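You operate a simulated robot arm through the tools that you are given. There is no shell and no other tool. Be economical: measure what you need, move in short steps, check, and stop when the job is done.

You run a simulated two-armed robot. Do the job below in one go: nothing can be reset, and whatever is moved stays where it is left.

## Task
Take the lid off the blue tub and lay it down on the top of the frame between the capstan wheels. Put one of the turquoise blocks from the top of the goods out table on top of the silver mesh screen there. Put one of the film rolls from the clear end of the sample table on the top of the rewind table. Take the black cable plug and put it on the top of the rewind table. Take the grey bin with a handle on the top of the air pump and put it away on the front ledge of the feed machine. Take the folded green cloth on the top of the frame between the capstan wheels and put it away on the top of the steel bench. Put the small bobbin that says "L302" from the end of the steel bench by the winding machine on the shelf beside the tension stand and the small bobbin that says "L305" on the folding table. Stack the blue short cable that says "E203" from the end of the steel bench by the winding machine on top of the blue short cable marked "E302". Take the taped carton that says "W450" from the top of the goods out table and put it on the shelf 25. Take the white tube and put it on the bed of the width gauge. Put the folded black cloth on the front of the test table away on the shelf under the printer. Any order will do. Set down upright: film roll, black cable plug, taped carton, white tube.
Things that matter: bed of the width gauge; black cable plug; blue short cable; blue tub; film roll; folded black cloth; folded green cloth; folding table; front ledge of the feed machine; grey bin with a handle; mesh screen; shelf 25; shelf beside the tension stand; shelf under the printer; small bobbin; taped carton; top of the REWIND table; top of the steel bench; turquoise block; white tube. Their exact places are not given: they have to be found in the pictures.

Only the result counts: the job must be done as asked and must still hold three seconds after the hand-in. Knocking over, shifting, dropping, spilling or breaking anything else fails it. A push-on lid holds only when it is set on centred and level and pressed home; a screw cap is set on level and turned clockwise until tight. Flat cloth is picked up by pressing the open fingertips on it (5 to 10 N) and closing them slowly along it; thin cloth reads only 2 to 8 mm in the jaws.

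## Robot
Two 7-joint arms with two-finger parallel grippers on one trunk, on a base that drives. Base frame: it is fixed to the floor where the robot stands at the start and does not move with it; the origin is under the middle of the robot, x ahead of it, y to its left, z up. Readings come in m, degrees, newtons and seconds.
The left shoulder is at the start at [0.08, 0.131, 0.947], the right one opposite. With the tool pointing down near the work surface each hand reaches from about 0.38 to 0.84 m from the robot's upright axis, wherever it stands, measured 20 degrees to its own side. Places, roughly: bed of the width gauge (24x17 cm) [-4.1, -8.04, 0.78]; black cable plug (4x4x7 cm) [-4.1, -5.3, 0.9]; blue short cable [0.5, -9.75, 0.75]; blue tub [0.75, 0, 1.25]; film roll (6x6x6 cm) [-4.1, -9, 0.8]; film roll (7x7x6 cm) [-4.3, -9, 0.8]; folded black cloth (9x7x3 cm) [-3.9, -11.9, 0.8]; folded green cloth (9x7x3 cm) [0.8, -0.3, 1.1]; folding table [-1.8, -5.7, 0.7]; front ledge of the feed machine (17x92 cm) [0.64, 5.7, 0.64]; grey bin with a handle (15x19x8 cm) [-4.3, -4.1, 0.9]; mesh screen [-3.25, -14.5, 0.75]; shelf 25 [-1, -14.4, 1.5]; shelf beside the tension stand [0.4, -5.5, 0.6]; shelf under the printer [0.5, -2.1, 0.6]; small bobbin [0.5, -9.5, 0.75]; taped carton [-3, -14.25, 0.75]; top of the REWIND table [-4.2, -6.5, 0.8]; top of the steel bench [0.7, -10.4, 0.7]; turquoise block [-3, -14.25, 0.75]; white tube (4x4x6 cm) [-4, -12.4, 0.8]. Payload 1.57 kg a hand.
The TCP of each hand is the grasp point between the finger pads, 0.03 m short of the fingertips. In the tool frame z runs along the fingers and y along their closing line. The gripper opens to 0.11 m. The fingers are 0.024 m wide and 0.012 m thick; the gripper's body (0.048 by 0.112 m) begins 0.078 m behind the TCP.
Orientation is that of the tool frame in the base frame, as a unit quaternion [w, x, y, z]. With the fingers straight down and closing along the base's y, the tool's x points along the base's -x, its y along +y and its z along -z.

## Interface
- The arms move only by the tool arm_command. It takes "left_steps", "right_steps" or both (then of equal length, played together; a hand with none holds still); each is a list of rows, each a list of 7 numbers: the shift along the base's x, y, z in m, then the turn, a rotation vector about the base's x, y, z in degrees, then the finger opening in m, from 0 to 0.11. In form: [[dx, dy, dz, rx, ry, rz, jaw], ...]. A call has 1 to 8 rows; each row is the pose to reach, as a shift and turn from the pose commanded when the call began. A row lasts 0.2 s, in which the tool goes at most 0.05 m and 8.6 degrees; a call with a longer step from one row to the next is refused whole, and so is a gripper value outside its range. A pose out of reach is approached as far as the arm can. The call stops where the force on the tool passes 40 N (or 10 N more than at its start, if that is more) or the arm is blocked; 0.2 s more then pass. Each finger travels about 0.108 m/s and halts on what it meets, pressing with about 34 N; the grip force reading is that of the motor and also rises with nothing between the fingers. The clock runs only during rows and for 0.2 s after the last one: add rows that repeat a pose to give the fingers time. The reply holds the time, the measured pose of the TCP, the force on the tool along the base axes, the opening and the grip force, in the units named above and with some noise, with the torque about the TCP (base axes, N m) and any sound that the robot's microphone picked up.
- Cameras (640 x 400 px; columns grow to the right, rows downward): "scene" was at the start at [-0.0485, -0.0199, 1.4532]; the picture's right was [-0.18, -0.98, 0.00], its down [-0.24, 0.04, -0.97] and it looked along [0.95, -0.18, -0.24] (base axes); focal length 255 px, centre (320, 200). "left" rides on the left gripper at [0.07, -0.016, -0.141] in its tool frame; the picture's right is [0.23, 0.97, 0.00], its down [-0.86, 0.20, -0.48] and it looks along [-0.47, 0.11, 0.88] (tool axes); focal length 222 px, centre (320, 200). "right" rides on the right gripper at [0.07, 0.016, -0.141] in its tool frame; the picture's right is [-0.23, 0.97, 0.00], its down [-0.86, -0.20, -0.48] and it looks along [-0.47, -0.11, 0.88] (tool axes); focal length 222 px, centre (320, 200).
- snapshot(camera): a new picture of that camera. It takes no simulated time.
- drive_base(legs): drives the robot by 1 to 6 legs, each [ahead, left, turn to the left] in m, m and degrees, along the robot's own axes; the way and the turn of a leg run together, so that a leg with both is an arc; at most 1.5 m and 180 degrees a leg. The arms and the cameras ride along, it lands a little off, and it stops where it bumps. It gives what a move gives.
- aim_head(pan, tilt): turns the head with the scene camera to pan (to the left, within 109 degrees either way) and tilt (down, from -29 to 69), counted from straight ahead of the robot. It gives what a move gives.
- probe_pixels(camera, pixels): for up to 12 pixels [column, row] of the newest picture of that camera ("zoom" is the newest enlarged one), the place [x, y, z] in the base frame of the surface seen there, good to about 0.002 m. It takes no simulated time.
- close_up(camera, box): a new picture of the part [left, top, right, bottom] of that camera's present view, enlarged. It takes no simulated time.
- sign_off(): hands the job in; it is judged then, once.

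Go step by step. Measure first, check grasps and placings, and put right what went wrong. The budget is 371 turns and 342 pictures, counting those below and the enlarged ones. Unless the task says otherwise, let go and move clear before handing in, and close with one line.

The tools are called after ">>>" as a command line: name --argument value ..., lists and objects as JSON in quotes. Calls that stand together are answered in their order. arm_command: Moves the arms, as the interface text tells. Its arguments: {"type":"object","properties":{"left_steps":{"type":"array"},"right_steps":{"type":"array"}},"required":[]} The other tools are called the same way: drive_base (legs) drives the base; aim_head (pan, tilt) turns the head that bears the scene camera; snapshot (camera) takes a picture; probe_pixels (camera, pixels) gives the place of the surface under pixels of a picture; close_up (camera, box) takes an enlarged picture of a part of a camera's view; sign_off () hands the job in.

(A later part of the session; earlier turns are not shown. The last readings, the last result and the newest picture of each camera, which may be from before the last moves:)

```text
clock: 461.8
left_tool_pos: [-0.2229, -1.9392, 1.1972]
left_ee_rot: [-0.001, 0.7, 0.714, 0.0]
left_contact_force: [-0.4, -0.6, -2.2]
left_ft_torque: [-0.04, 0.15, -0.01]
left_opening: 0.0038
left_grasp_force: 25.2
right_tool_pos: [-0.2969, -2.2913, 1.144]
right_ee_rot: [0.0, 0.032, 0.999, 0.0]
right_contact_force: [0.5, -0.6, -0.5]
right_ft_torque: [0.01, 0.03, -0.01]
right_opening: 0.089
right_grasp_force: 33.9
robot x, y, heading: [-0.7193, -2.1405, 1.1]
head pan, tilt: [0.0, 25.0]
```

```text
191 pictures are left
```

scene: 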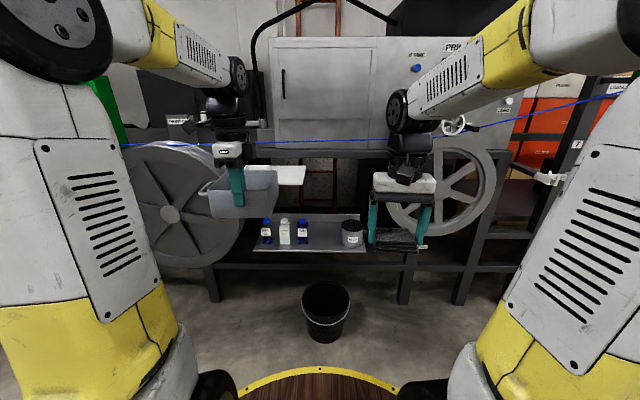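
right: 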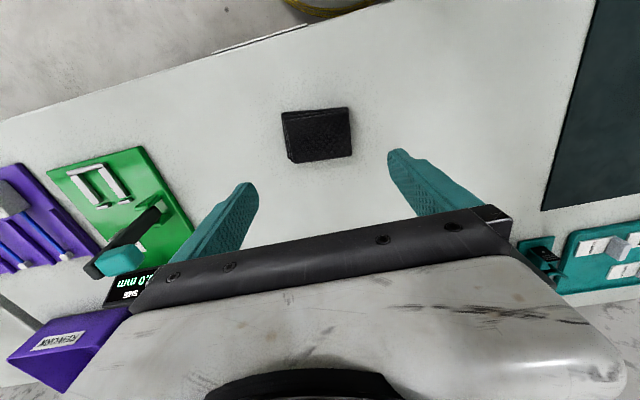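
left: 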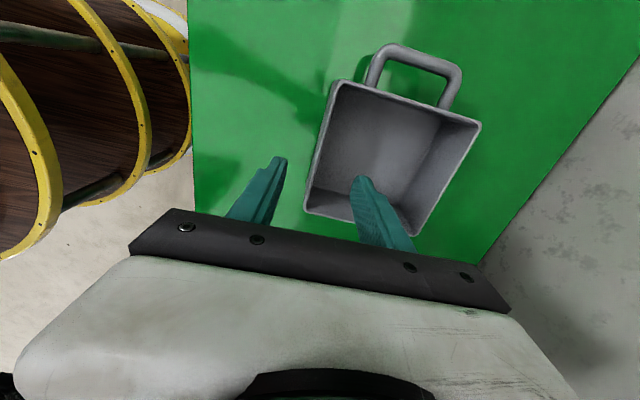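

>>> close_up --camera "scene" --box '[240, 130, 440, 260]'

>>> probe_pixels --camera "scene" --pixels '[[330, 235], [330, 247], [290, 215], [265, 248], [360, 248], [310, 240], [320, 218], [302, 232], [350, 235], [300, 150], [320, 145], [300, 175]]'

```text
3.08 times, centred on (340, 195) of scene
```

zoom: 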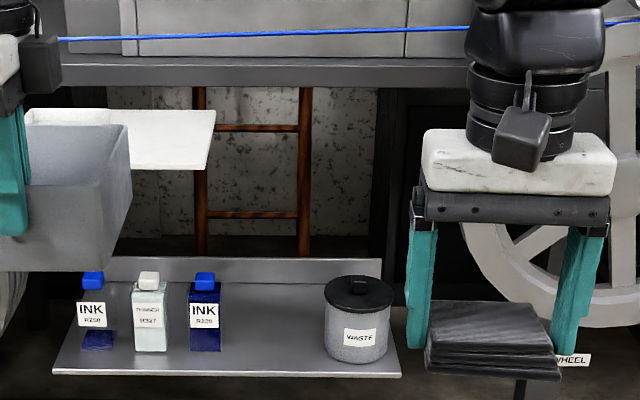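

```text
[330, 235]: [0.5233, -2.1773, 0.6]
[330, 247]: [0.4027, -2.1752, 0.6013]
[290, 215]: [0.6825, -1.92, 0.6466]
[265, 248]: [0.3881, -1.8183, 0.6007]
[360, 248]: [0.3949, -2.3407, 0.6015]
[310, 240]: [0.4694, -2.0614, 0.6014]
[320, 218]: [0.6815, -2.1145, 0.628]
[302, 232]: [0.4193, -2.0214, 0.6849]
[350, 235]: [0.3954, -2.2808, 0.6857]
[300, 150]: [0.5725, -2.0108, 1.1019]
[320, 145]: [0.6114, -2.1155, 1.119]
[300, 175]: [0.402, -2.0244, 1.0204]
```

>>> probe_pixels --camera "zoom" --pixels '[[300, 33], [200, 36], [430, 28], [250, 70], [350, 78], [350, 60], [216, 112], [205, 165], [150, 270], [215, 350], [330, 360], [395, 330]]'

```text
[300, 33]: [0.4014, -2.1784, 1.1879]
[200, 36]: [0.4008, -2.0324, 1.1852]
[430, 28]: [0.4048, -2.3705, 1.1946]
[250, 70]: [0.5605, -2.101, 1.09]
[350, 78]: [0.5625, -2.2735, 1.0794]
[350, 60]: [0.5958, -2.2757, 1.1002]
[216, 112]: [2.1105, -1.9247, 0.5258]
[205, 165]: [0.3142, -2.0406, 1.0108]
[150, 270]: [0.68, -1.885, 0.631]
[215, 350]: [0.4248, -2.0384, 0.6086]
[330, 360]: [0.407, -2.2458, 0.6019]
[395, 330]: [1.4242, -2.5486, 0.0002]
```

The gap between the ink bottle and the waste tub is y ‑2.04…‑2.23; the wire (z 1.19) is well above. I'll tuck the bin back and drive closer.

>>> arm_command --left_steps '[[-0.03, 0.01, 0.02, 0, 0, 0, 0.0], [-0.06, 0.02, 0.04, 0, 0, 0, 0.0], [-0.09, 0.03, 0.06, 0, 0, 0, 0.0]]'

>>> drive_base --legs '[[0, 0.12, -1.1], [0.35, 0, 0]]'

>>> snapshot --camera "scene"

```text
clock: 462.6
left_tool_pos: [-0.3135, -1.9101, 1.2573]
left_ee_rot: [-0.002, 0.701, 0.713, 0.0]
left_contact_force: [0.8, 0.0, -2.0]
left_ft_torque: [-0.06, 0.18, -0.02]
left_opening: 0.0039
left_grasp_force: 24.5
right_tool_pos: [-0.2967, -2.2903, 1.1424]
right_ee_rot: [0.0, 0.033, 0.999, 0.0]
right_contact_force: [-0.2, 0.7, -0.8]
right_ft_torque: [0.01, 0.05, -0.01]
right_opening: 0.0888
right_grasp_force: 33.4
robot x, y, heading: [-0.7145, -2.1336, 1.1]
head pan, tilt: [0.0, 25.0]
```

```text
clock: 465.7
left_tool_pos: [0.0429, -1.7965, 1.2578]
left_ee_rot: [-0.001, 0.707, 0.707, 0.0]
left_contact_force: [-0.8, -0.1, -2.3]
left_ft_torque: [0.02, 0.12, -0.01]
left_opening: 0.004
left_grasp_force: 24.2
right_tool_pos: [0.0517, -2.1796, 1.1434]
right_ee_rot: [0.001, 0.041, 0.999, 0.0]
right_contact_force: [-0.9, 0.2, -1.2]
right_ft_torque: [0.01, -0.02, -0.01]
right_opening: 0.0887
right_grasp_force: 34.0
robot x, y, heading: [-0.3649, -2.0136, 0.2]
head pan, tilt: [0.0, 25.0]
```

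```text
189 pictures are left
```

scene: 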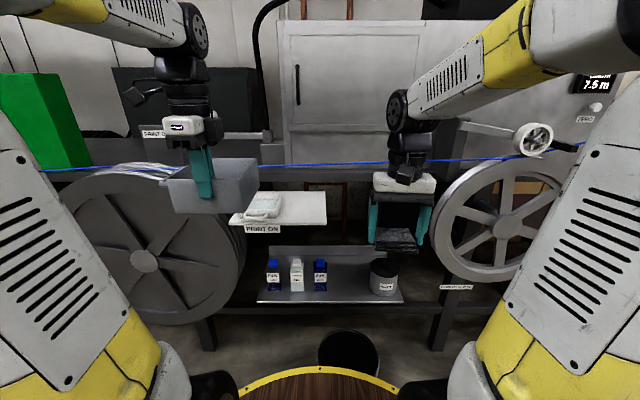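

>>> arm_command --right_steps '[[0.01, 0.005, -0.045, 0, 0, 0.6, 0.065], [0.02, 0.01, -0.09, 0, 0, 1.2, 0.065], [0.03, 0.015, -0.135, 0, 0, 1.8, 0.065], [0.04, 0.02, -0.18, 0, 0, 2.4, 0.065], [0.05, 0.025, -0.225, 0, 0, 3, 0.065], [0.06, 0.03, -0.27, 0, 0, 3.6, 0.065], [0.07, 0.035, -0.315, 0, 0, 4.2, 0.065], [0.08, 0.04, -0.36, 0, 0, 4.7, 0.065]]'

>>> arm_command --right_steps '[[0.045, 0, -0.02, 0, 0, 0, 0.065], [0.09, 0, -0.04, 0, 0, 0, 0.065], [0.13, 0, -0.06, 0, 0, 0, 0.065], [0.17, 0, -0.07, 0, 0, 0, 0.065]]'

>>> snapshot --camera "scene"

>>> snapshot --camera "right"

```text
clock: 467.5
left_tool_pos: [0.0422, -1.7969, 1.2588]
left_ee_rot: [-0.002, 0.706, 0.708, 0.0]
left_contact_force: [-0.1, -0.3, -2.5]
left_ft_torque: [-0.04, 0.13, 0.03]
left_opening: 0.0038
left_grasp_force: 24.6
right_tool_pos: [0.1323, -2.1381, 0.7824]
right_ee_rot: [0.001, 0.0, 1.0, 0.0]
right_contact_force: [0.1, 0.4, -0.2]
right_ft_torque: [0.0, -0.06, -0.01]
right_opening: 0.0888
right_grasp_force: 33.7
robot x, y, heading: [-0.3658, -2.0193, 0.1]
head pan, tilt: [0.0, 25.0]
```

```text
clock: 468.5
left_tool_pos: [0.0438, -1.7967, 1.2569]
left_ee_rot: [-0.001, 0.707, 0.708, 0.0]
left_contact_force: [-0.3, 0.1, -1.5]
left_ft_torque: [-0.04, 0.13, 0.03]
left_opening: 0.0038
left_grasp_force: 25.0
right_tool_pos: [0.302, -2.1391, 0.7119]
right_ee_rot: [0.0, 0.0, 1.0, 0.0]
right_contact_force: [-1.3, 0.6, -0.1]
right_ft_torque: [-0.01, 0.02, 0.01]
right_opening: 0.0886
right_grasp_force: 33.9
robot x, y, heading: [-0.3662, -2.019, 0.2]
head pan, tilt: [0.0, 25.0]
```

```text
188 pictures are left
```

scene: 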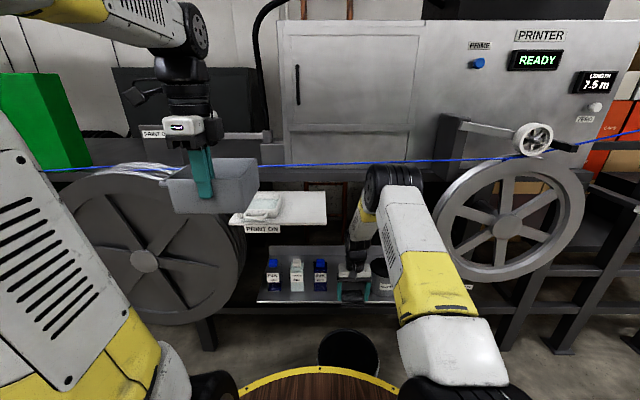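

```text
187 pictures are left
```

right: 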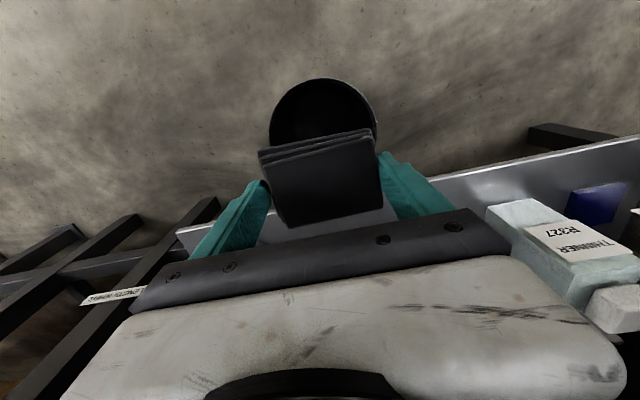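

>>> probe_pixels --camera "right" --pixels '[[520, 220], [575, 245], [605, 200], [505, 205], [430, 185]]'

>>> close_up --camera "scene" --box '[250, 160, 430, 310]'

>>> probe_pixels --camera "zoom" --pixels '[[255, 290], [255, 330], [165, 290], [235, 300], [480, 60], [400, 120], [390, 180]]'

```text
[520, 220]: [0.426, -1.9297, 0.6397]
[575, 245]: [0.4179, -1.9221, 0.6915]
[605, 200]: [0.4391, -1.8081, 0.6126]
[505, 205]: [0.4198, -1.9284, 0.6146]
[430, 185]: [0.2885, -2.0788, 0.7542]
```

```text
2.67 times, centred on (340, 235) of scene
```

zoom: 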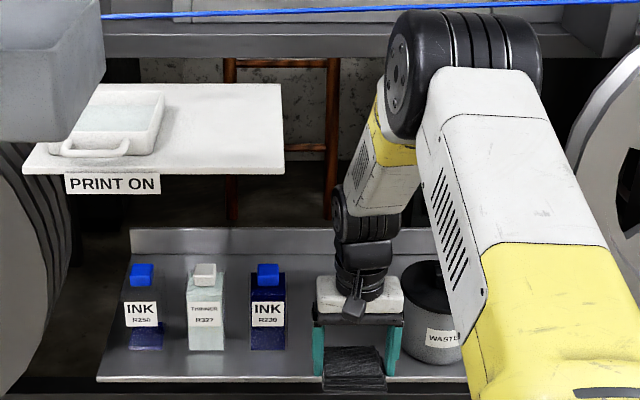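

```text
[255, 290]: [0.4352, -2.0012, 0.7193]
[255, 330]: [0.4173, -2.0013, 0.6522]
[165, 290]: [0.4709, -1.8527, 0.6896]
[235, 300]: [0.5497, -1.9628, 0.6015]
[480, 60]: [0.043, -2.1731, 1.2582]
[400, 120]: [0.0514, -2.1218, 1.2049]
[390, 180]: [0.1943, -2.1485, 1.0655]
```

>>> arm_command --right_steps '[[0.04, 0, 0, 0, 0, 0, 0.065], [0.08, 0, -0.01, 0, 0, 0, 0.065], [0.12, 0, -0.02, 0, 0, 0, 0.065], [0.153, 0, -0.035, 0, 0, 0, 0.065], [0.153, 0, -0.06, 0, 0, 0, 0.065], [0.153, 0, -0.073, 0, 0, 0, 0.065]]'

>>> close_up --camera "scene" --box '[250, 160, 430, 310]'

>>> snapshot --camera "right"

```text
clock: 469.9
left_tool_pos: [0.0419, -1.7973, 1.2589]
left_ee_rot: [-0.001, 0.706, 0.708, -0.001]
left_contact_force: [-0.2, 0.6, -1.8]
left_ft_torque: [0.02, 0.18, 0.0]
left_opening: 0.0035
left_grasp_force: 24.7
right_tool_pos: [0.4283, -2.1409, 0.658]
right_ee_rot: [0.0, 0.0, 1.0, 0.0]
right_contact_force: [-0.2, -0.3, -0.3]
right_ft_torque: [-0.01, 0.02, -0.02]
right_opening: 0.0889
right_grasp_force: 34.0
right hand out of reach, approached as far as the arm can: row 4, 5, 6
robot x, y, heading: [-0.3655, -2.0169, 0.1]
head pan, tilt: [0.0, 25.0]
```

```text
2.67 times, centred on (340, 235) of scene
```

zoom: 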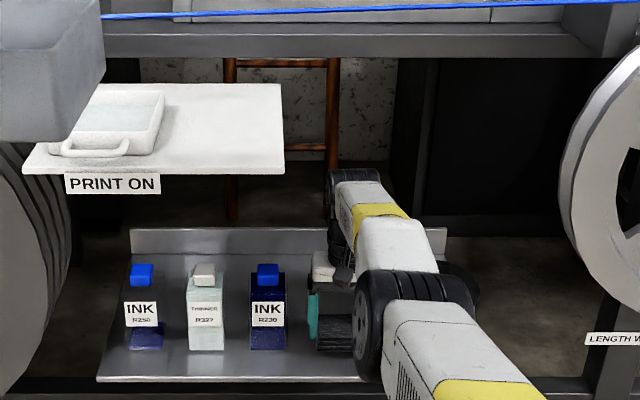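

```text
184 pictures are left
```

right: 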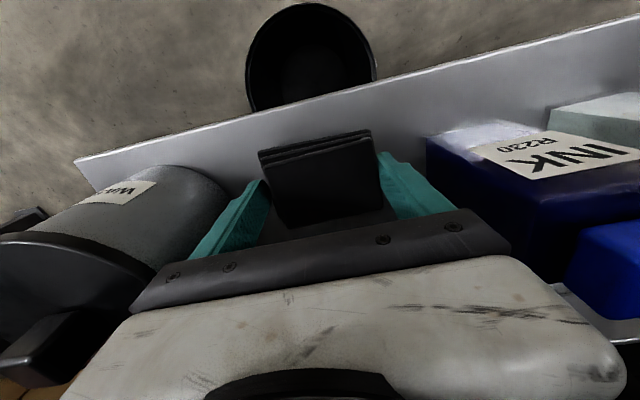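

>>> drive_base --legs '[[0.06, 0, 0]]'

>>> arm_command --right_steps '[[-0.015, 0.003, -0.01, 0, 0, 0, 0.065], [-0.025, 0.003, -0.018, 0, 0, 0, 0.065], [-0.025, 0.003, -0.022, 0, 0, 0, 0.065], [-0.025, 0.003, -0.022, 0, 0, 0, 0.065]]'

>>> snapshot --camera "right"

```text
clock: 470.9
left_tool_pos: [0.1034, -1.7974, 1.2569]
left_ee_rot: [-0.002, 0.707, 0.707, 0.0]
left_contact_force: [-0.4, 0.4, -2.6]
left_ft_torque: [-0.05, 0.13, -0.02]
left_opening: 0.0039
left_grasp_force: 24.4
right_tool_pos: [0.4895, -2.1413, 0.6584]
right_ee_rot: [0.001, 0.002, 1.0, 0.0]
right_contact_force: [-0.3, 0.1, -0.6]
right_ft_torque: [0.02, 0.0, -0.02]
right_opening: 0.0886
right_grasp_force: 33.8
robot x, y, heading: [-0.309, -2.0184, -0.3]
head pan, tilt: [0.0, 25.0]
```

```text
clock: 471.9
left_tool_pos: [0.1028, -1.7973, 1.2582]
left_ee_rot: [-0.001, 0.707, 0.708, 0.001]
left_contact_force: [0.0, -0.2, -1.7]
left_ft_torque: [0.0, 0.15, 0.0]
left_opening: 0.0041
left_grasp_force: 25.4
right_tool_pos: [0.4827, -2.1377, 0.633]
right_ee_rot: [0.001, 0.001, 1.0, 0.0]
right_contact_force: [-2.5, -0.3, 17.5]
right_ft_torque: [0.11, 0.11, -0.01]
right_opening: 0.0887
right_grasp_force: 34.1
right hand out of reach, approached as far as the arm can: row 1, 2, 3, 4
robot x, y, heading: [-0.3086, -2.0154, -0.1]
head pan, tilt: [0.0, 25.0]
```

```text
183 pictures are left
```

right: 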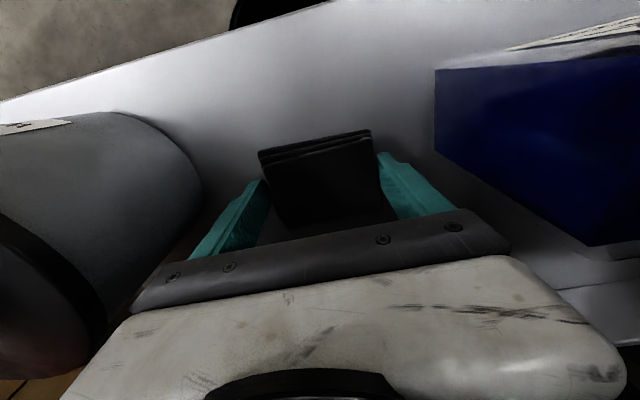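

On the shelf (17 N). Open moderately, rise, and pull straight back.

>>> arm_command --right_steps '[[0, 0, 0.001, 0, 0, 0, 0.09], [0, 0, 0.001, 0, 0, 0, 0.102], [0, 0, 0.001, 0, 0, 0, 0.102], [0, 0, 0.03, 0, 0, 0, 0.102], [0, 0, 0.06, 0, 0, 0, 0.102], [-0.02, 0, 0.09, 0, 0, 0, 0.102], [-0.06, 0, 0.1, 0, 0, 0, 0.102], [-0.1, 0, 0.1, 0, 0, 0, 0.1]]'

>>> snapshot --camera "right"

>>> close_up --camera "scene" --box '[230, 160, 430, 330]'

```text
clock: 473.7
left_tool_pos: [0.1019, -1.7977, 1.257]
left_ee_rot: [-0.001, 0.707, 0.707, -0.001]
left_contact_force: [0.3, 0.0, -2.5]
left_ft_torque: [-0.04, 0.16, 0.01]
left_opening: 0.0038
left_grasp_force: 24.6
right_tool_pos: [0.5014, -2.136, 0.717]
right_ee_rot: [-0.001, 0.001, 1.0, -0.001]
right_contact_force: [0.4, 0.7, -0.4]
right_ft_torque: [-0.01, 0.0, 0.02]
right_opening: 0.1002
right_grasp_force: 0.0
right hand out of reach, approached as far as the arm can: row 4, 5, 6, 7, 8
robot x, y, heading: [-0.3052, -2.0138, -0.0]
head pan, tilt: [0.0, 25.0]
```

```text
182 pictures are left
```

right: 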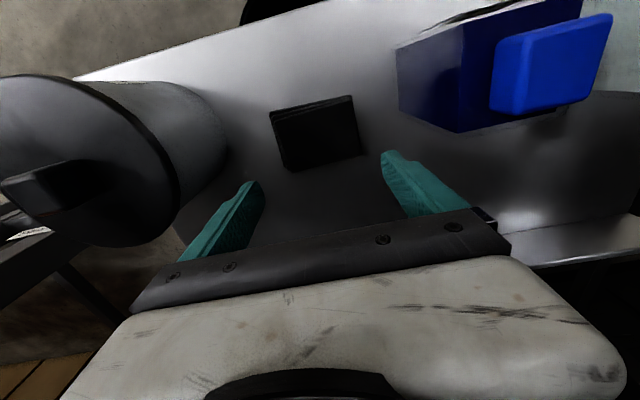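

```text
2.35 times, centred on (330, 245) of scene
```

zoom: 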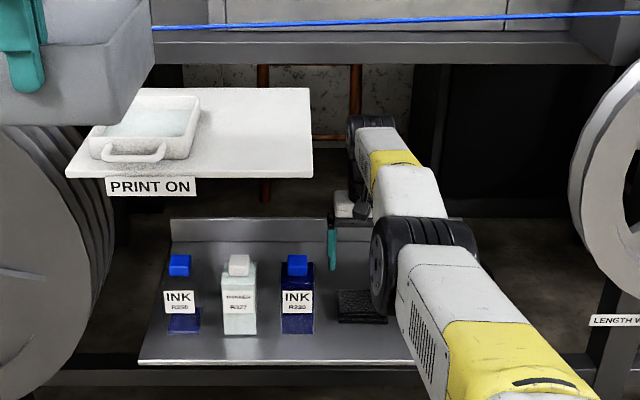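

The cloth lies flat on the shelf. I'll back the base straight out with the arm as is.

>>> drive_base --legs '[[-0.55, 0, 0]]'

>>> snapshot --camera "scene"

```text
clock: 476.8
left_tool_pos: [-0.4376, -1.7979, 1.2577]
left_ee_rot: [-0.001, 0.709, 0.705, 0.001]
left_contact_force: [-0.1, -1.0, -2.4]
left_ft_torque: [-0.01, 0.1, -0.03]
left_opening: 0.0038
left_grasp_force: 25.0
right_tool_pos: [-0.0417, -2.1408, 0.7159]
right_ee_rot: [-0.001, 0.002, 1.0, 0.001]
right_contact_force: [0.4, -0.8, -0.7]
right_ft_torque: [-0.04, -0.03, 0.02]
right_opening: 0.0998
right_grasp_force: 0.1
robot x, y, heading: [-0.8495, -2.0159, -0.2]
head pan, tilt: [0.0, 25.0]
```

```text
180 pictures are left
```

scene: 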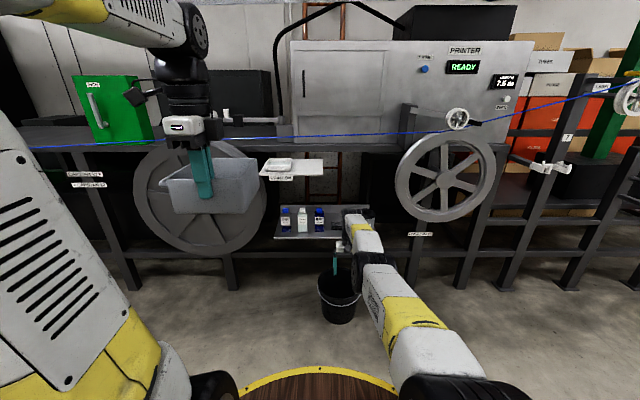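

>>> arm_command --right_steps '[[-0.04, 0, 0.025, 0, 0, 0, 0.1], [-0.08, 0, 0.05, 0, 0, 0, 0.1], [-0.12, -0.01, 0.08, 0, 0, 0, 0.1], [-0.155, -0.02, 0.11, 0, 0, 0, 0.1], [-0.19, -0.03, 0.14, 0, 0, 0, 0.1], [-0.225, -0.04, 0.17, 0, 0, 0, 0.1], [-0.26, -0.05, 0.2, 0, 0, 0, 0.1], [-0.295, -0.06, 0.23, 0, 0, 0, 0.1]]'

>>> arm_command --right_steps '[[-0.02, -0.01, 0.04, 0, 0, 0, 0.1], [-0.04, -0.02, 0.08, 0, 0, 0, 0.1], [-0.06, -0.03, 0.12, 0, 0, 0, 0.1], [-0.08, -0.04, 0.16, 0, 0, 0, 0.1], [-0.1, -0.05, 0.2, 0, 0, 0, 0.1], [-0.12, -0.06, 0.24, 0, 0, 0, 0.1], [-0.14, -0.07, 0.28, 0, 0, 0, 0.1], [-0.16, -0.08, 0.32, 0, 0, 0, 0.1]]'

>>> close_up --camera "scene" --box '[250, 180, 410, 280]'

```text
refused: row 3 steps farther than a row can; nothing moved
```

```text
clock: 478.6
left_tool_pos: [-0.4372, -1.7984, 1.2583]
left_ee_rot: [-0.001, 0.708, 0.706, 0.0]
left_contact_force: [0.9, -0.5, -1.9]
left_ft_torque: [-0.02, 0.17, -0.01]
left_opening: 0.004
left_grasp_force: 24.4
right_tool_pos: [-0.0632, -2.2299, 1.0714]
right_ee_rot: [-0.003, 0.003, 1.0, 0.0]
right_contact_force: [-1.1, -0.1, -1.0]
right_ft_torque: [-0.03, 0.03, 0.03]
right_opening: 0.1
right_grasp_force: 0.0
right hand out of reach, approached as far as the arm can: row 1, 2, 3, 4, 5, 6, 7, 8
robot x, y, heading: [-0.8492, -2.0178, -0.1]
head pan, tilt: [0.0, 25.0]
```

```text
4.00 times, centred on (330, 230) of scene
```

zoom: 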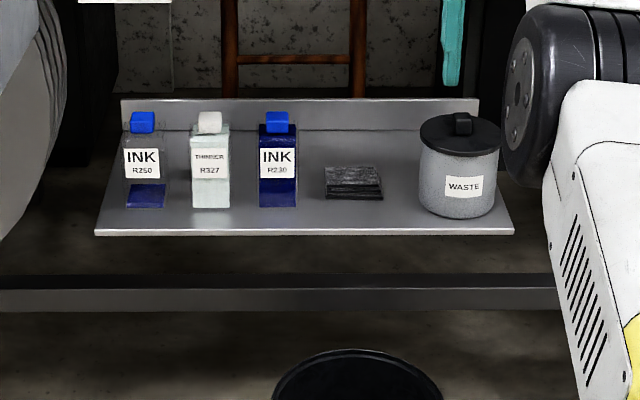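

>>> arm_command --right_steps '[[-0.04, 0, 0.02, 0, 0, 0, 0.1], [-0.08, 0, 0.04, 0, 0, 0, 0.1], [-0.12, 0, 0.06, 0, 0, 0, 0.1], [-0.16, 0, 0.08, 0, 0, 0, 0.1], [-0.2, 0, 0.1, 0, 0, 0, 0.1], [-0.24, 0, 0.12, 0, 0, 0, 0.1], [-0.28, 0, 0.14, 0, 0, 0, 0.1], [-0.32, 0, 0.16, 0, 0, 0, 0.1]]'

>>> drive_base --legs '[[0, 0, 90]]'

>>> aim_head --pan -15 --tilt 12

>>> snapshot --camera "scene"

```text
clock: 480.6
left_tool_pos: [-0.4351, -1.7986, 1.2565]
left_ee_rot: [-0.003, 0.71, 0.705, -0.001]
left_contact_force: [2.6, -0.3, -1.5]
left_ft_torque: [0.0, 0.28, -0.01]
left_opening: 0.0037
left_grasp_force: 24.0
right_tool_pos: [-0.1836, -2.2282, 1.324]
right_ee_rot: [0.163, 0.023, 0.986, -0.02]
right_contact_force: [2.1, -0.5, -1.1]
right_ft_torque: [-0.03, 0.13, -0.05]
right_opening: 0.1001
right_grasp_force: 0.1
right hand out of reach, approached as far as the arm can: row 1, 2, 3, 4, 5, 6, 7
robot x, y, heading: [-0.8486, -2.0131, -0.5]
head pan, tilt: [0.0, 25.0]
stopped in row 8 (right hand): the arm was blocked; the commanded pose is now the measured one
```

```text
clock: 484.9
left_tool_pos: [-1.0707, -1.6082, 1.2585]
left_ee_rot: [-0.001, -0.004, 1.0, -0.001]
left_contact_force: [-0.3, 0.7, -1.9]
left_ft_torque: [-0.12, -0.07, 0.01]
left_opening: 0.0039
left_grasp_force: 24.5
right_tool_pos: [-0.6452, -1.3524, 1.3252]
right_ee_rot: [0.131, -0.685, 0.709, 0.103]
right_contact_force: [0.5, 0.7, -0.2]
right_ft_torque: [0.01, -0.02, 0.0]
right_opening: 0.1002
right_grasp_force: 0.0
robot x, y, heading: [-0.8497, -2.0197, 90.4]
head pan, tilt: [0.0, 25.0]
```

```text
clock: 485.6
left_tool_pos: [-1.071, -1.6074, 1.2576]
left_ee_rot: [-0.001, -0.002, 1.0, -0.001]
left_contact_force: [-0.2, 0.3, -2.0]
left_ft_torque: [-0.15, -0.02, -0.02]
left_opening: 0.004
left_grasp_force: 24.6
right_tool_pos: [-0.6437, -1.3522, 1.3272]
right_ee_rot: [0.13, -0.685, 0.709, 0.103]
right_contact_force: [0.1, 0.0, 0.2]
right_ft_torque: [0.0, -0.02, -0.01]
right_opening: 0.1003
right_grasp_force: 0.0
robot x, y, heading: [-0.8469, -2.017, 90.6]
head pan, tilt: [-15.0, 12.0]
```

```text
178 pictures are left
```

scene: 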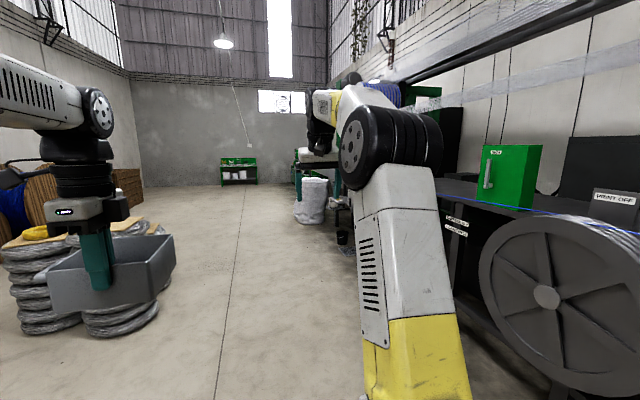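

>>> probe_pixels --camera "scene" --pixels '[[310, 215], [297, 210], [240, 183], [345, 240], [100, 330], [160, 300], [330, 175], [300, 160], [318, 180]]'

```text
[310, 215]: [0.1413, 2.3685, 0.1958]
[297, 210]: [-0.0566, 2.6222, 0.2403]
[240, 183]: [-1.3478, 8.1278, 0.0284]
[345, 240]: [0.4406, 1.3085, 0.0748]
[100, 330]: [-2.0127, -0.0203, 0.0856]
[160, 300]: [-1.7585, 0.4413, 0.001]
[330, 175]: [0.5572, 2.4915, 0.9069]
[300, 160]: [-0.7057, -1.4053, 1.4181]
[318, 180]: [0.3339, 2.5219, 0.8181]
```

>>> drive_base --legs '[[1.5, 0, -0.5], [1.5, 0, 0], [1.5, 0, 0], [1.2, 0, 0]]'

>>> aim_head --pan -40 --tilt 15

>>> snapshot --camera "scene"

```text
clock: 513.0
left_tool_pos: [-1.4134, 4.1087, 1.2573]
left_ee_rot: [-0.001, -0.033, 0.999, -0.001]
left_contact_force: [-0.6, -0.4, -2.5]
left_ft_torque: [-0.12, -0.03, 0.02]
left_opening: 0.004
left_grasp_force: 24.0
right_tool_pos: [-1.0039, 4.3888, 1.3256]
right_ee_rot: [-0.127, 0.705, -0.689, -0.106]
right_contact_force: [-0.3, 0.0, -0.4]
right_ft_torque: [0.0, 0.01, -0.03]
right_opening: 0.1
right_grasp_force: 0.0
robot x, y, heading: [-1.1656, 3.7173, 93.8]
head pan, tilt: [-15.0, 12.0]
```

```text
clock: 513.9
left_tool_pos: [-1.4136, 4.108, 1.2584]
left_ee_rot: [-0.001, -0.033, 0.999, -0.001]
left_contact_force: [-0.4, 0.2, -2.4]
left_ft_torque: [-0.15, -0.03, 0.06]
left_opening: 0.004
left_grasp_force: 24.6
right_tool_pos: [-1.0037, 4.3885, 1.3266]
right_ee_rot: [-0.127, 0.705, -0.689, -0.107]
right_contact_force: [-0.2, -1.4, -0.6]
right_ft_torque: [0.0, -0.02, 0.0]
right_opening: 0.1001
right_grasp_force: 0.1
robot x, y, heading: [-1.1685, 3.7162, 93.7]
head pan, tilt: [-40.0, 15.0]
```

```text
177 pictures are left
```

scene: 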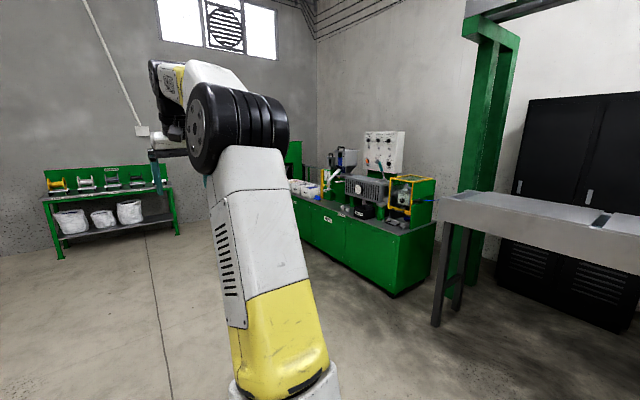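

>>> drive_base --legs '[[1.0, 0, -3.7], [0.95, 0, 0], [0, 0, -90]]'

>>> aim_head --pan 0 --tilt 20

>>> snapshot --camera "scene"

```text
clock: 527.3
left_tool_pos: [-0.8159, 5.8761, 1.2578]
left_ee_rot: [-0.001, 0.694, 0.72, 0.0]
left_contact_force: [0.3, 0.3, -2.4]
left_ft_torque: [-0.04, 0.15, 0.0]
left_opening: 0.0039
left_grasp_force: 24.4
right_tool_pos: [-0.5465, 5.4582, 1.3264]
right_ee_rot: [0.165, 0.002, 0.986, -0.017]
right_contact_force: [-0.5, 0.4, 0.2]
right_ft_torque: [-0.01, -0.01, 0.01]
right_opening: 0.0999
right_grasp_force: 0.0
robot x, y, heading: [-1.2142, 5.6407, 1.9]
head pan, tilt: [-40.0, 15.0]
```

```text
clock: 528.4
left_tool_pos: [-0.8164, 5.876, 1.2582]
left_ee_rot: [-0.002, 0.693, 0.721, -0.001]
left_contact_force: [-0.2, -0.6, -1.8]
left_ft_torque: [-0.04, 0.12, -0.02]
left_opening: 0.0039
left_grasp_force: 24.4
right_tool_pos: [-0.5472, 5.4576, 1.3259]
right_ee_rot: [0.165, 0.002, 0.986, -0.017]
right_contact_force: [-0.2, -0.7, 0.2]
right_ft_torque: [0.01, -0.04, 0.0]
right_opening: 0.1002
right_grasp_force: 0.1
robot x, y, heading: [-1.2174, 5.6429, 2.1]
head pan, tilt: [0.0, 20.0]
```

```text
176 pictures are left
```

scene: 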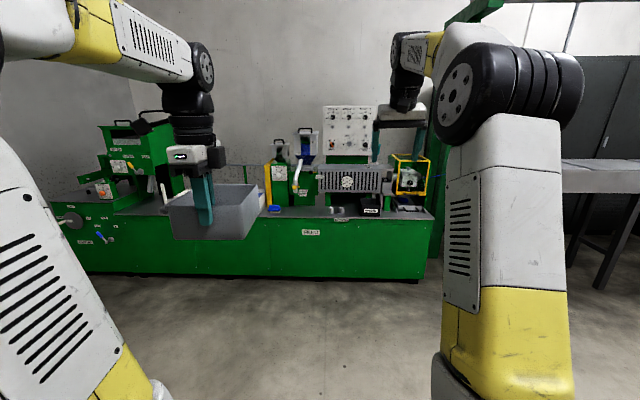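

>>> drive_base --legs '[[0.75, 0, -2]]'

>>> aim_head --pan 0 --tilt 32

>>> snapshot --camera "scene"

```text
clock: 532.4
left_tool_pos: [-0.0659, 5.8655, 1.2577]
left_ee_rot: [-0.001, 0.711, 0.703, 0.0]
left_contact_force: [-0.4, 0.5, -2.7]
left_ft_torque: [0.0, 0.16, -0.01]
left_opening: 0.0042
left_grasp_force: 24.5
right_tool_pos: [0.1804, 5.4348, 1.3262]
right_ee_rot: [0.164, 0.025, 0.986, -0.021]
right_contact_force: [-0.7, 0.5, 0.1]
right_ft_torque: [0.03, -0.02, -0.01]
right_opening: 0.0999
right_grasp_force: 0.1
robot x, y, heading: [-0.4771, 5.6533, -0.6]
head pan, tilt: [0.0, 20.0]
```

```text
clock: 533.1
left_tool_pos: [-0.0678, 5.8662, 1.2566]
left_ee_rot: [-0.001, 0.711, 0.703, 0.0]
left_contact_force: [0.0, 0.2, -3.3]
left_ft_torque: [-0.01, 0.13, -0.01]
left_opening: 0.0038
left_grasp_force: 24.5
right_tool_pos: [0.1812, 5.4367, 1.3263]
right_ee_rot: [0.164, 0.026, 0.986, -0.022]
right_contact_force: [-0.7, 0.2, -0.5]
right_ft_torque: [0.01, -0.02, 0.0]
right_opening: 0.0999
right_grasp_force: 0.1
robot x, y, heading: [-0.4798, 5.6525, -0.7]
head pan, tilt: [0.0, 32.0]
```

```text
175 pictures are left
```

scene: 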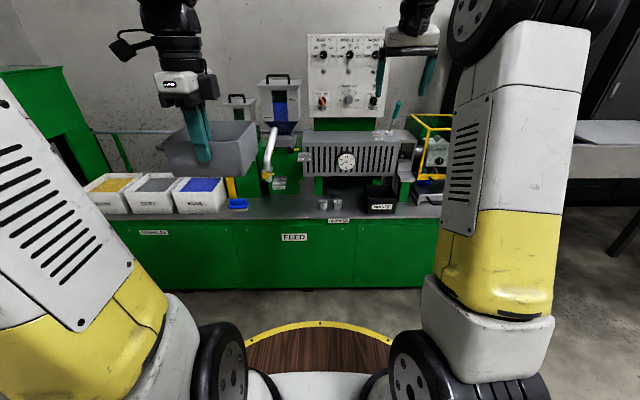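

>>> close_up --camera "scene" --box '[210, 120, 430, 240]'

>>> probe_pixels --camera "scene" --pixels '[[285, 210], [270, 215], [300, 190], [260, 205], [295, 217], [238, 204], [325, 205], [345, 205], [352, 213], [380, 205], [310, 195], [285, 195]]'

```text
2.91 times, centred on (320, 180) of scene
```

zoom: 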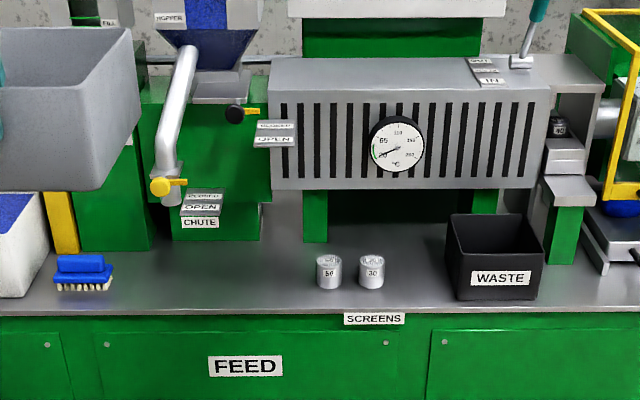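

```text
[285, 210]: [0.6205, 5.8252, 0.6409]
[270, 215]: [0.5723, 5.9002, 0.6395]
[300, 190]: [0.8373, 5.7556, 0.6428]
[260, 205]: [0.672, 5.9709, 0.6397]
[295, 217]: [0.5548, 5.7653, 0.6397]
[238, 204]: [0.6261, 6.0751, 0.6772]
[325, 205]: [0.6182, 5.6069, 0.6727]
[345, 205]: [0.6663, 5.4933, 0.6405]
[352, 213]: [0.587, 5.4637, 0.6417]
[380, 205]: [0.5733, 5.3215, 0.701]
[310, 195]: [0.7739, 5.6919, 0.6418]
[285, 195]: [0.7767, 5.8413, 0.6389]
```

>>> probe_pixels --camera "zoom" --pixels '[[165, 185], [170, 205], [180, 120], [200, 205], [240, 112], [200, 225], [85, 290], [325, 285], [320, 262]]'

```text
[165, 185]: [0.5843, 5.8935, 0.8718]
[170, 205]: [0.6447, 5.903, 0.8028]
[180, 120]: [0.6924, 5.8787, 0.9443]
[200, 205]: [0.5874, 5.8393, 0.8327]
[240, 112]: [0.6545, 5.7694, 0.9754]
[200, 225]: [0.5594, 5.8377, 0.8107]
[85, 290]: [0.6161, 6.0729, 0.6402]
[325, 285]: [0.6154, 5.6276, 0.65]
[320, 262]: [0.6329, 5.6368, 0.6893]
```

>>> probe_pixels --camera "zoom" --pixels '[[275, 128], [275, 142], [235, 113], [290, 180], [400, 150], [182, 210], [222, 212], [200, 196], [310, 230], [60, 220], [300, 60], [200, 240]]'

>>> aim_head --pan 25 --tilt 32

>>> snapshot --camera "scene"

```text
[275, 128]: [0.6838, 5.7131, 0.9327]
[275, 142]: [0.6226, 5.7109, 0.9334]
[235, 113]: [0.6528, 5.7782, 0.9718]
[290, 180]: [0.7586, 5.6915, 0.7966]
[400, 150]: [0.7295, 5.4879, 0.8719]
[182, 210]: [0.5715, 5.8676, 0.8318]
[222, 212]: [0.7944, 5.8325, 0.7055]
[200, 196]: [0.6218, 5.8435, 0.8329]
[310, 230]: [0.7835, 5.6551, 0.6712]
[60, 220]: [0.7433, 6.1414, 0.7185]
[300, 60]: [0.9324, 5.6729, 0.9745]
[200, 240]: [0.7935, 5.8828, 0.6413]
```

```text
clock: 534.0
left_tool_pos: [-0.0667, 5.8664, 1.2582]
left_ee_rot: [-0.002, 0.711, 0.703, 0.001]
left_contact_force: [-0.5, -0.5, -1.4]
left_ft_torque: [0.01, 0.12, 0.01]
left_opening: 0.0037
left_grasp_force: 24.2
right_tool_pos: [0.1811, 5.4354, 1.3266]
right_ee_rot: [0.165, 0.026, 0.986, -0.021]
right_contact_force: [0.5, -0.8, -0.7]
right_ft_torque: [0.0, -0.03, -0.05]
right_opening: 0.1002
right_grasp_force: 0.1
robot x, y, heading: [-0.4783, 5.6538, -0.5]
head pan, tilt: [25.0, 32.0]
```

```text
173 pictures are left
```

scene: 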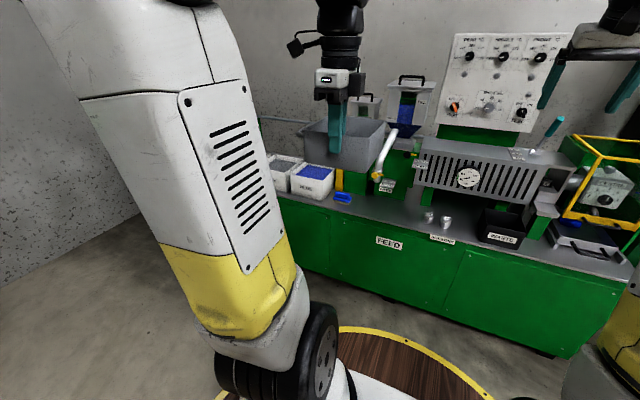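

The ledge spot at y≈5.74 is free, but it sits under valve plates at z 0.83 and 0.93. So I'll bring the bin in low from the front: drive closer first, then lower it in front of the ledge.

>>> drive_base --legs '[[0.23, 0, 0.5]]'

>>> arm_command --left_steps '[[0.0, -0.02, -0.04, 0, 0, 0, 0.0], [0.01, -0.04, -0.08, 0, 0, 0, 0.0], [0.02, -0.06, -0.12, 0, 0, 0, 0.0], [0.03, -0.08, -0.16, 0, 0, 0, 0.0], [0.04, -0.1, -0.2, 0, 0, 0, 0.0], [0.05, -0.11, -0.245, 0, 0, 0, 0.0], [0.06, -0.12, -0.29, 0, 0, 0, 0.0], [0.06, -0.125, -0.335, 0, 0, 0, 0.0]]'

>>> aim_head --pan 0 --tilt 35

>>> snapshot --camera "scene"

```text
clock: 535.7
left_tool_pos: [0.1621, 5.8684, 1.2587]
left_ee_rot: [-0.001, 0.708, 0.706, 0.001]
left_contact_force: [0.1, 0.0, -2.0]
left_ft_torque: [0.01, 0.13, 0.0]
left_opening: 0.0039
left_grasp_force: 24.5
right_tool_pos: [0.4155, 5.4404, 1.3276]
right_ee_rot: [0.164, 0.022, 0.986, -0.022]
right_contact_force: [-0.2, 0.4, 0.7]
right_ft_torque: [0.02, -0.03, 0.03]
right_opening: 0.0999
right_grasp_force: 0.0
robot x, y, heading: [-0.2496, 5.6498, -0.1]
head pan, tilt: [25.0, 32.0]
```

```text
clock: 537.5
left_tool_pos: [0.2216, 5.7432, 0.9223]
left_ee_rot: [-0.001, 0.708, 0.706, 0.0]
left_contact_force: [0.5, 0.4, -2.1]
left_ft_torque: [-0.05, 0.13, -0.03]
left_opening: 0.0037
left_grasp_force: 24.8
right_tool_pos: [0.4144, 5.4416, 1.3271]
right_ee_rot: [0.165, 0.022, 0.986, -0.021]
right_contact_force: [0.9, 0.0, -0.2]
right_ft_torque: [0.03, 0.0, -0.04]
right_opening: 0.1001
right_grasp_force: 0.1
robot x, y, heading: [-0.2495, 5.6514, 0.1]
head pan, tilt: [25.0, 32.0]
```

```text
clock: 538.4
left_tool_pos: [0.2221, 5.7416, 0.9236]
left_ee_rot: [-0.001, 0.708, 0.706, 0.001]
left_contact_force: [-0.1, 0.3, -1.9]
left_ft_torque: [-0.06, 0.15, -0.01]
left_opening: 0.0039
left_grasp_force: 24.7
right_tool_pos: [0.4152, 5.4417, 1.326]
right_ee_rot: [0.165, 0.022, 0.986, -0.021]
right_contact_force: [0.0, -0.5, 0.3]
right_ft_torque: [-0.01, -0.03, -0.03]
right_opening: 0.1001
right_grasp_force: 0.1
robot x, y, heading: [-0.2436, 5.649, 0.0]
head pan, tilt: [0.0, 35.0]
```

```text
172 pictures are left
```

scene: 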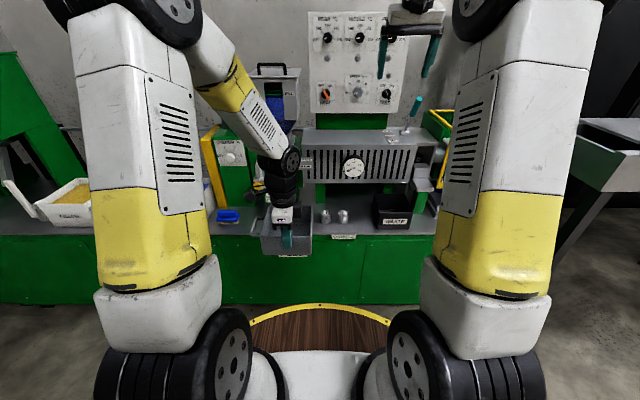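

>>> arm_command --left_steps '[[0.015, 0, -0.04, 0, 0, 0, 0.0], [0.03, 0, -0.085, 0, 0, 0, 0.0], [0.05, 0, -0.125, 0, 0, 0, 0.0], [0.07, 0, -0.16, 0, 0, 0, 0.0], [0.078, 0, -0.178, 0, 0, 0, 0.0]]'

>>> close_up --camera "scene" --box '[200, 120, 400, 300]'

>>> snapshot --camera "left"

```text
clock: 539.6
left_tool_pos: [0.3015, 5.7441, 0.7444]
left_ee_rot: [-0.001, 0.708, 0.706, 0.001]
left_contact_force: [-0.7, -0.9, -1.9]
left_ft_torque: [-0.04, 0.15, -0.03]
left_opening: 0.0036
left_grasp_force: 24.6
right_tool_pos: [0.4135, 5.4412, 1.3273]
right_ee_rot: [0.165, 0.022, 0.986, -0.021]
right_contact_force: [-0.1, 0.2, -1.4]
right_ft_torque: [0.01, 0.0, -0.02]
right_opening: 0.0999
right_grasp_force: 0.1
robot x, y, heading: [-0.2493, 5.6464, 0.2]
head pan, tilt: [0.0, 35.0]
```

```text
2.22 times, centred on (300, 210) of scene
```

zoom: 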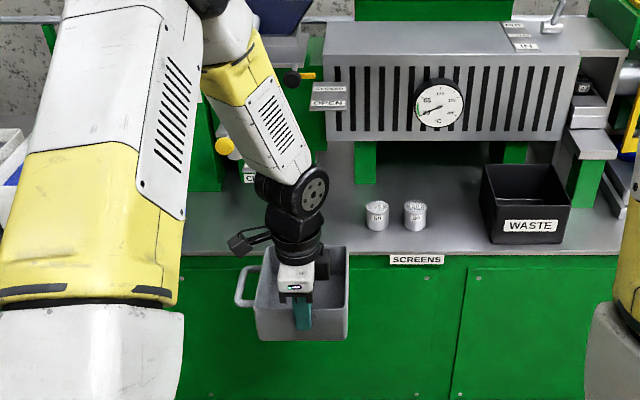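

```text
170 pictures are left
```

left: 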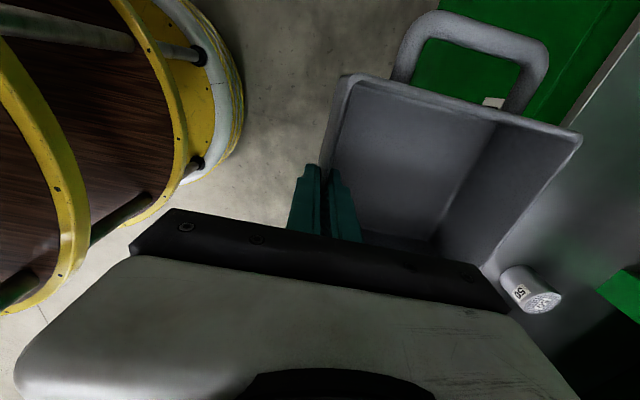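

>>> arm_command --left_steps '[[0.04, 0, 0, 0, 0, 0, 0.0], [0.08, 0, 0, 0, 0, 0, 0.0], [0.12, 0, 0, 0, 0, 0, 0.0], [0.16, 0, 0, 0, 0, 0, 0.0]]'

>>> close_up --camera "scene" --box '[220, 120, 380, 260]'

>>> snapshot --camera "left"

```text
clock: 540.6
left_tool_pos: [0.4604, 5.7426, 0.7456]
left_ee_rot: [-0.003, 0.708, 0.707, -0.001]
left_contact_force: [-0.1, 0.0, -1.8]
left_ft_torque: [-0.02, 0.1, 0.03]
left_opening: 0.0038
left_grasp_force: 24.0
right_tool_pos: [0.4149, 5.4413, 1.3263]
right_ee_rot: [0.165, 0.021, 0.986, -0.02]
right_contact_force: [-1.3, 0.4, 0.3]
right_ft_torque: [0.0, -0.03, -0.02]
right_opening: 0.1
right_grasp_force: 0.0
robot x, y, heading: [-0.2478, 5.6505, -0.0]
head pan, tilt: [0.0, 35.0]
```

```text
2.86 times, centred on (300, 190) of scene
```

zoom: 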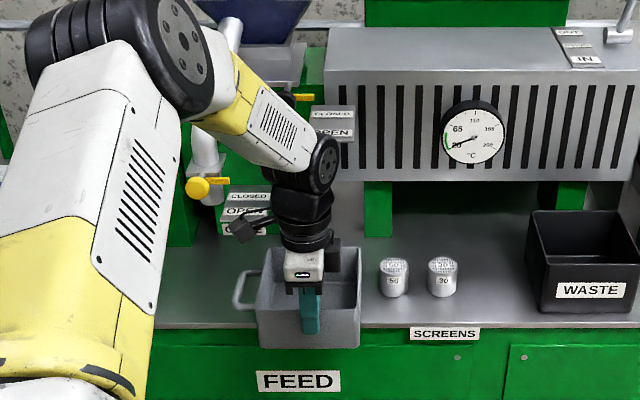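

```text
168 pictures are left
```

left: 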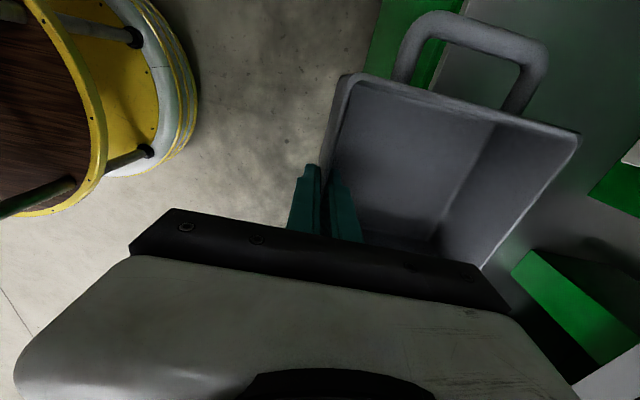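

>>> probe_pixels --camera "zoom" --pixels '[[250, 225], [238, 232], [265, 215], [245, 197], [230, 212], [225, 225], [268, 190], [330, 115], [350, 135], [330, 170]]'

```text
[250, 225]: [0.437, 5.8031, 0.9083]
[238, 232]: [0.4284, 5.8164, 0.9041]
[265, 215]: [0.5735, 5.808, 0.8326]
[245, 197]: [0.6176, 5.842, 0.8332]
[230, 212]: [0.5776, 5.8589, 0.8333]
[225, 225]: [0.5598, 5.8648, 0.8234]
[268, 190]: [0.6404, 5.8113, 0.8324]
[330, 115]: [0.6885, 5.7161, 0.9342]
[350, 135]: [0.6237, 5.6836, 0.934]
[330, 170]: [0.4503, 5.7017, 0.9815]
```

>>> arm_command --left_steps '[[0.03, -0.001, 0, 0, 0, 0, 0.0], [0.06, -0.001, 0, 0, 0, 0, 0.0], [0.082, -0.001, 0, 0, 0, 0, 0.0], [0.082, -0.001, -0.012, 0, 0, 0, 0.0], [0.082, -0.001, -0.024, 0, 0, 0, 0.0], [0.082, -0.001, -0.032, 0, 0, 0, 0.0]]'

>>> close_up --camera "scene" --box '[220, 120, 380, 260]'

>>> snapshot --camera "left"

```text
clock: 542.0
left_tool_pos: [0.5439, 5.7424, 0.7119]
left_ee_rot: [-0.001, 0.708, 0.706, 0.0]
left_contact_force: [-0.3, 0.1, -1.0]
left_ft_torque: [-0.01, 0.14, -0.01]
left_opening: 0.0037
left_grasp_force: 24.8
right_tool_pos: [0.4152, 5.4407, 1.326]
right_ee_rot: [0.164, 0.022, 0.986, -0.021]
right_contact_force: [-0.4, 0.7, -0.9]
right_ft_torque: [0.0, 0.0, 0.01]
right_opening: 0.1001
right_grasp_force: 0.1
robot x, y, heading: [-0.2475, 5.6507, -0.1]
head pan, tilt: [0.0, 35.0]
```

```text
2.86 times, centred on (300, 190) of scene
```

zoom: 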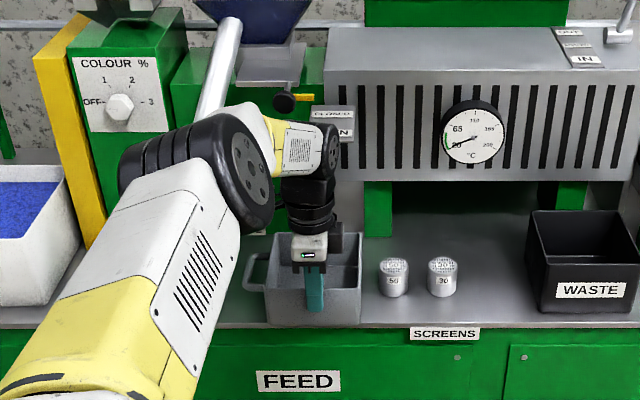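

```text
166 pictures are left
```

left: 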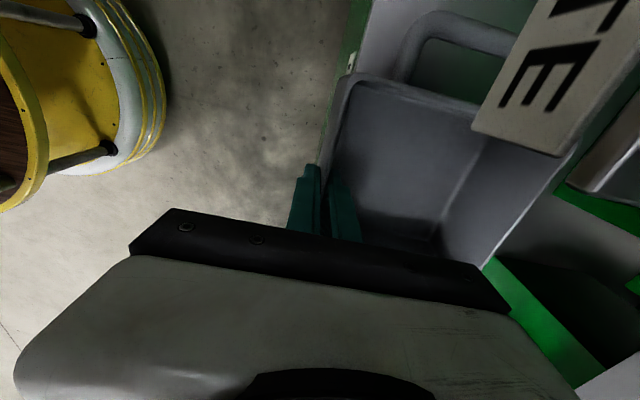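

>>> arm_command --left_steps '[[0, 0, -0.0015, 0, 0, 0, 0.0], [0, 0, -0.003, 0, 0, 0, 0.0], [0, 0, -0.004, 0, 0, 0, 0.0]]'

>>> probe_pixels --camera "zoom" --pixels '[[240, 150], [150, 160], [250, 120], [312, 320], [285, 326], [300, 330], [370, 320]]'

```text
clock: 542.8
left_tool_pos: [0.5434, 5.7431, 0.7084]
left_ee_rot: [-0.001, 0.708, 0.707, 0.0]
left_contact_force: [0.0, -0.2, -1.4]
left_ft_torque: [-0.01, 0.18, -0.02]
left_opening: 0.0038
left_grasp_force: 24.3
right_tool_pos: [0.4157, 5.4412, 1.3265]
right_ee_rot: [0.165, 0.022, 0.986, -0.02]
right_contact_force: [0.4, 0.5, -0.2]
right_ft_torque: [0.02, 0.03, 0.01]
right_opening: 0.0999
right_grasp_force: 0.0
robot x, y, heading: [-0.2477, 5.6489, 0.2]
head pan, tilt: [0.0, 35.0]
```

```text
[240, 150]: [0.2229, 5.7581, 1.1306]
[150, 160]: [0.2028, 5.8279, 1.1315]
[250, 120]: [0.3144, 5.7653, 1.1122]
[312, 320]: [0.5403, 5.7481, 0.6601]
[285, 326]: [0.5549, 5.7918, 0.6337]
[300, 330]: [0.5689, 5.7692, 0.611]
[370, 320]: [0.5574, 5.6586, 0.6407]
```

>>> arm_command --left_steps '[[0.006, 0, 0.001, 0, 0, 0, 0.0], [0.012, 0, 0.001, 0, 0, 0, 0.0], [0.018, 0, 0.001, 0, 0, 0, 0.0], [0.018, 0, -0.002, 0, 0, 0, 0.0], [0.018, 0, -0.003, 0, 0, 0, 0.0], [0.018, 0, -0.004, 0, 0, 0, 0.0]]'

>>> close_up --camera "scene" --box '[260, 170, 360, 240]'

```text
clock: 544.2
left_tool_pos: [0.5608, 5.7432, 0.707]
left_ee_rot: [0.001, 0.708, 0.706, 0.002]
left_contact_force: [1.7, 1.2, 17.6]
left_ft_torque: [0.02, 0.03, -0.03]
left_opening: 0.0038
left_grasp_force: 24.6
right_tool_pos: [0.4138, 5.4414, 1.3278]
right_ee_rot: [0.165, 0.022, 0.986, -0.02]
right_contact_force: [0.9, -0.5, 0.0]
right_ft_torque: [0.02, 0.02, -0.02]
right_opening: 0.1
right_grasp_force: 0.1
robot x, y, heading: [-0.2492, 5.6546, 0.0]
head pan, tilt: [0.0, 35.0]
```

```text
5.71 times, centred on (310, 205) of scene
```

zoom: 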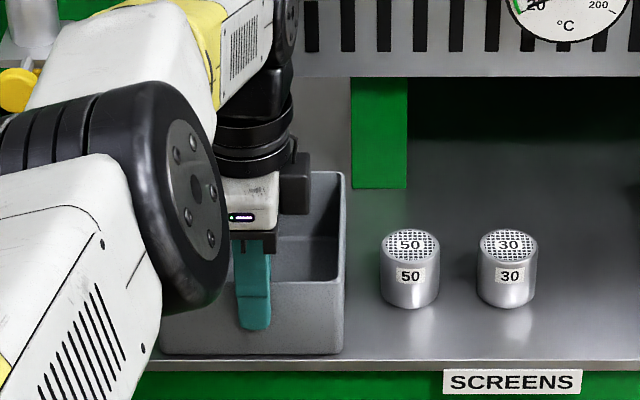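

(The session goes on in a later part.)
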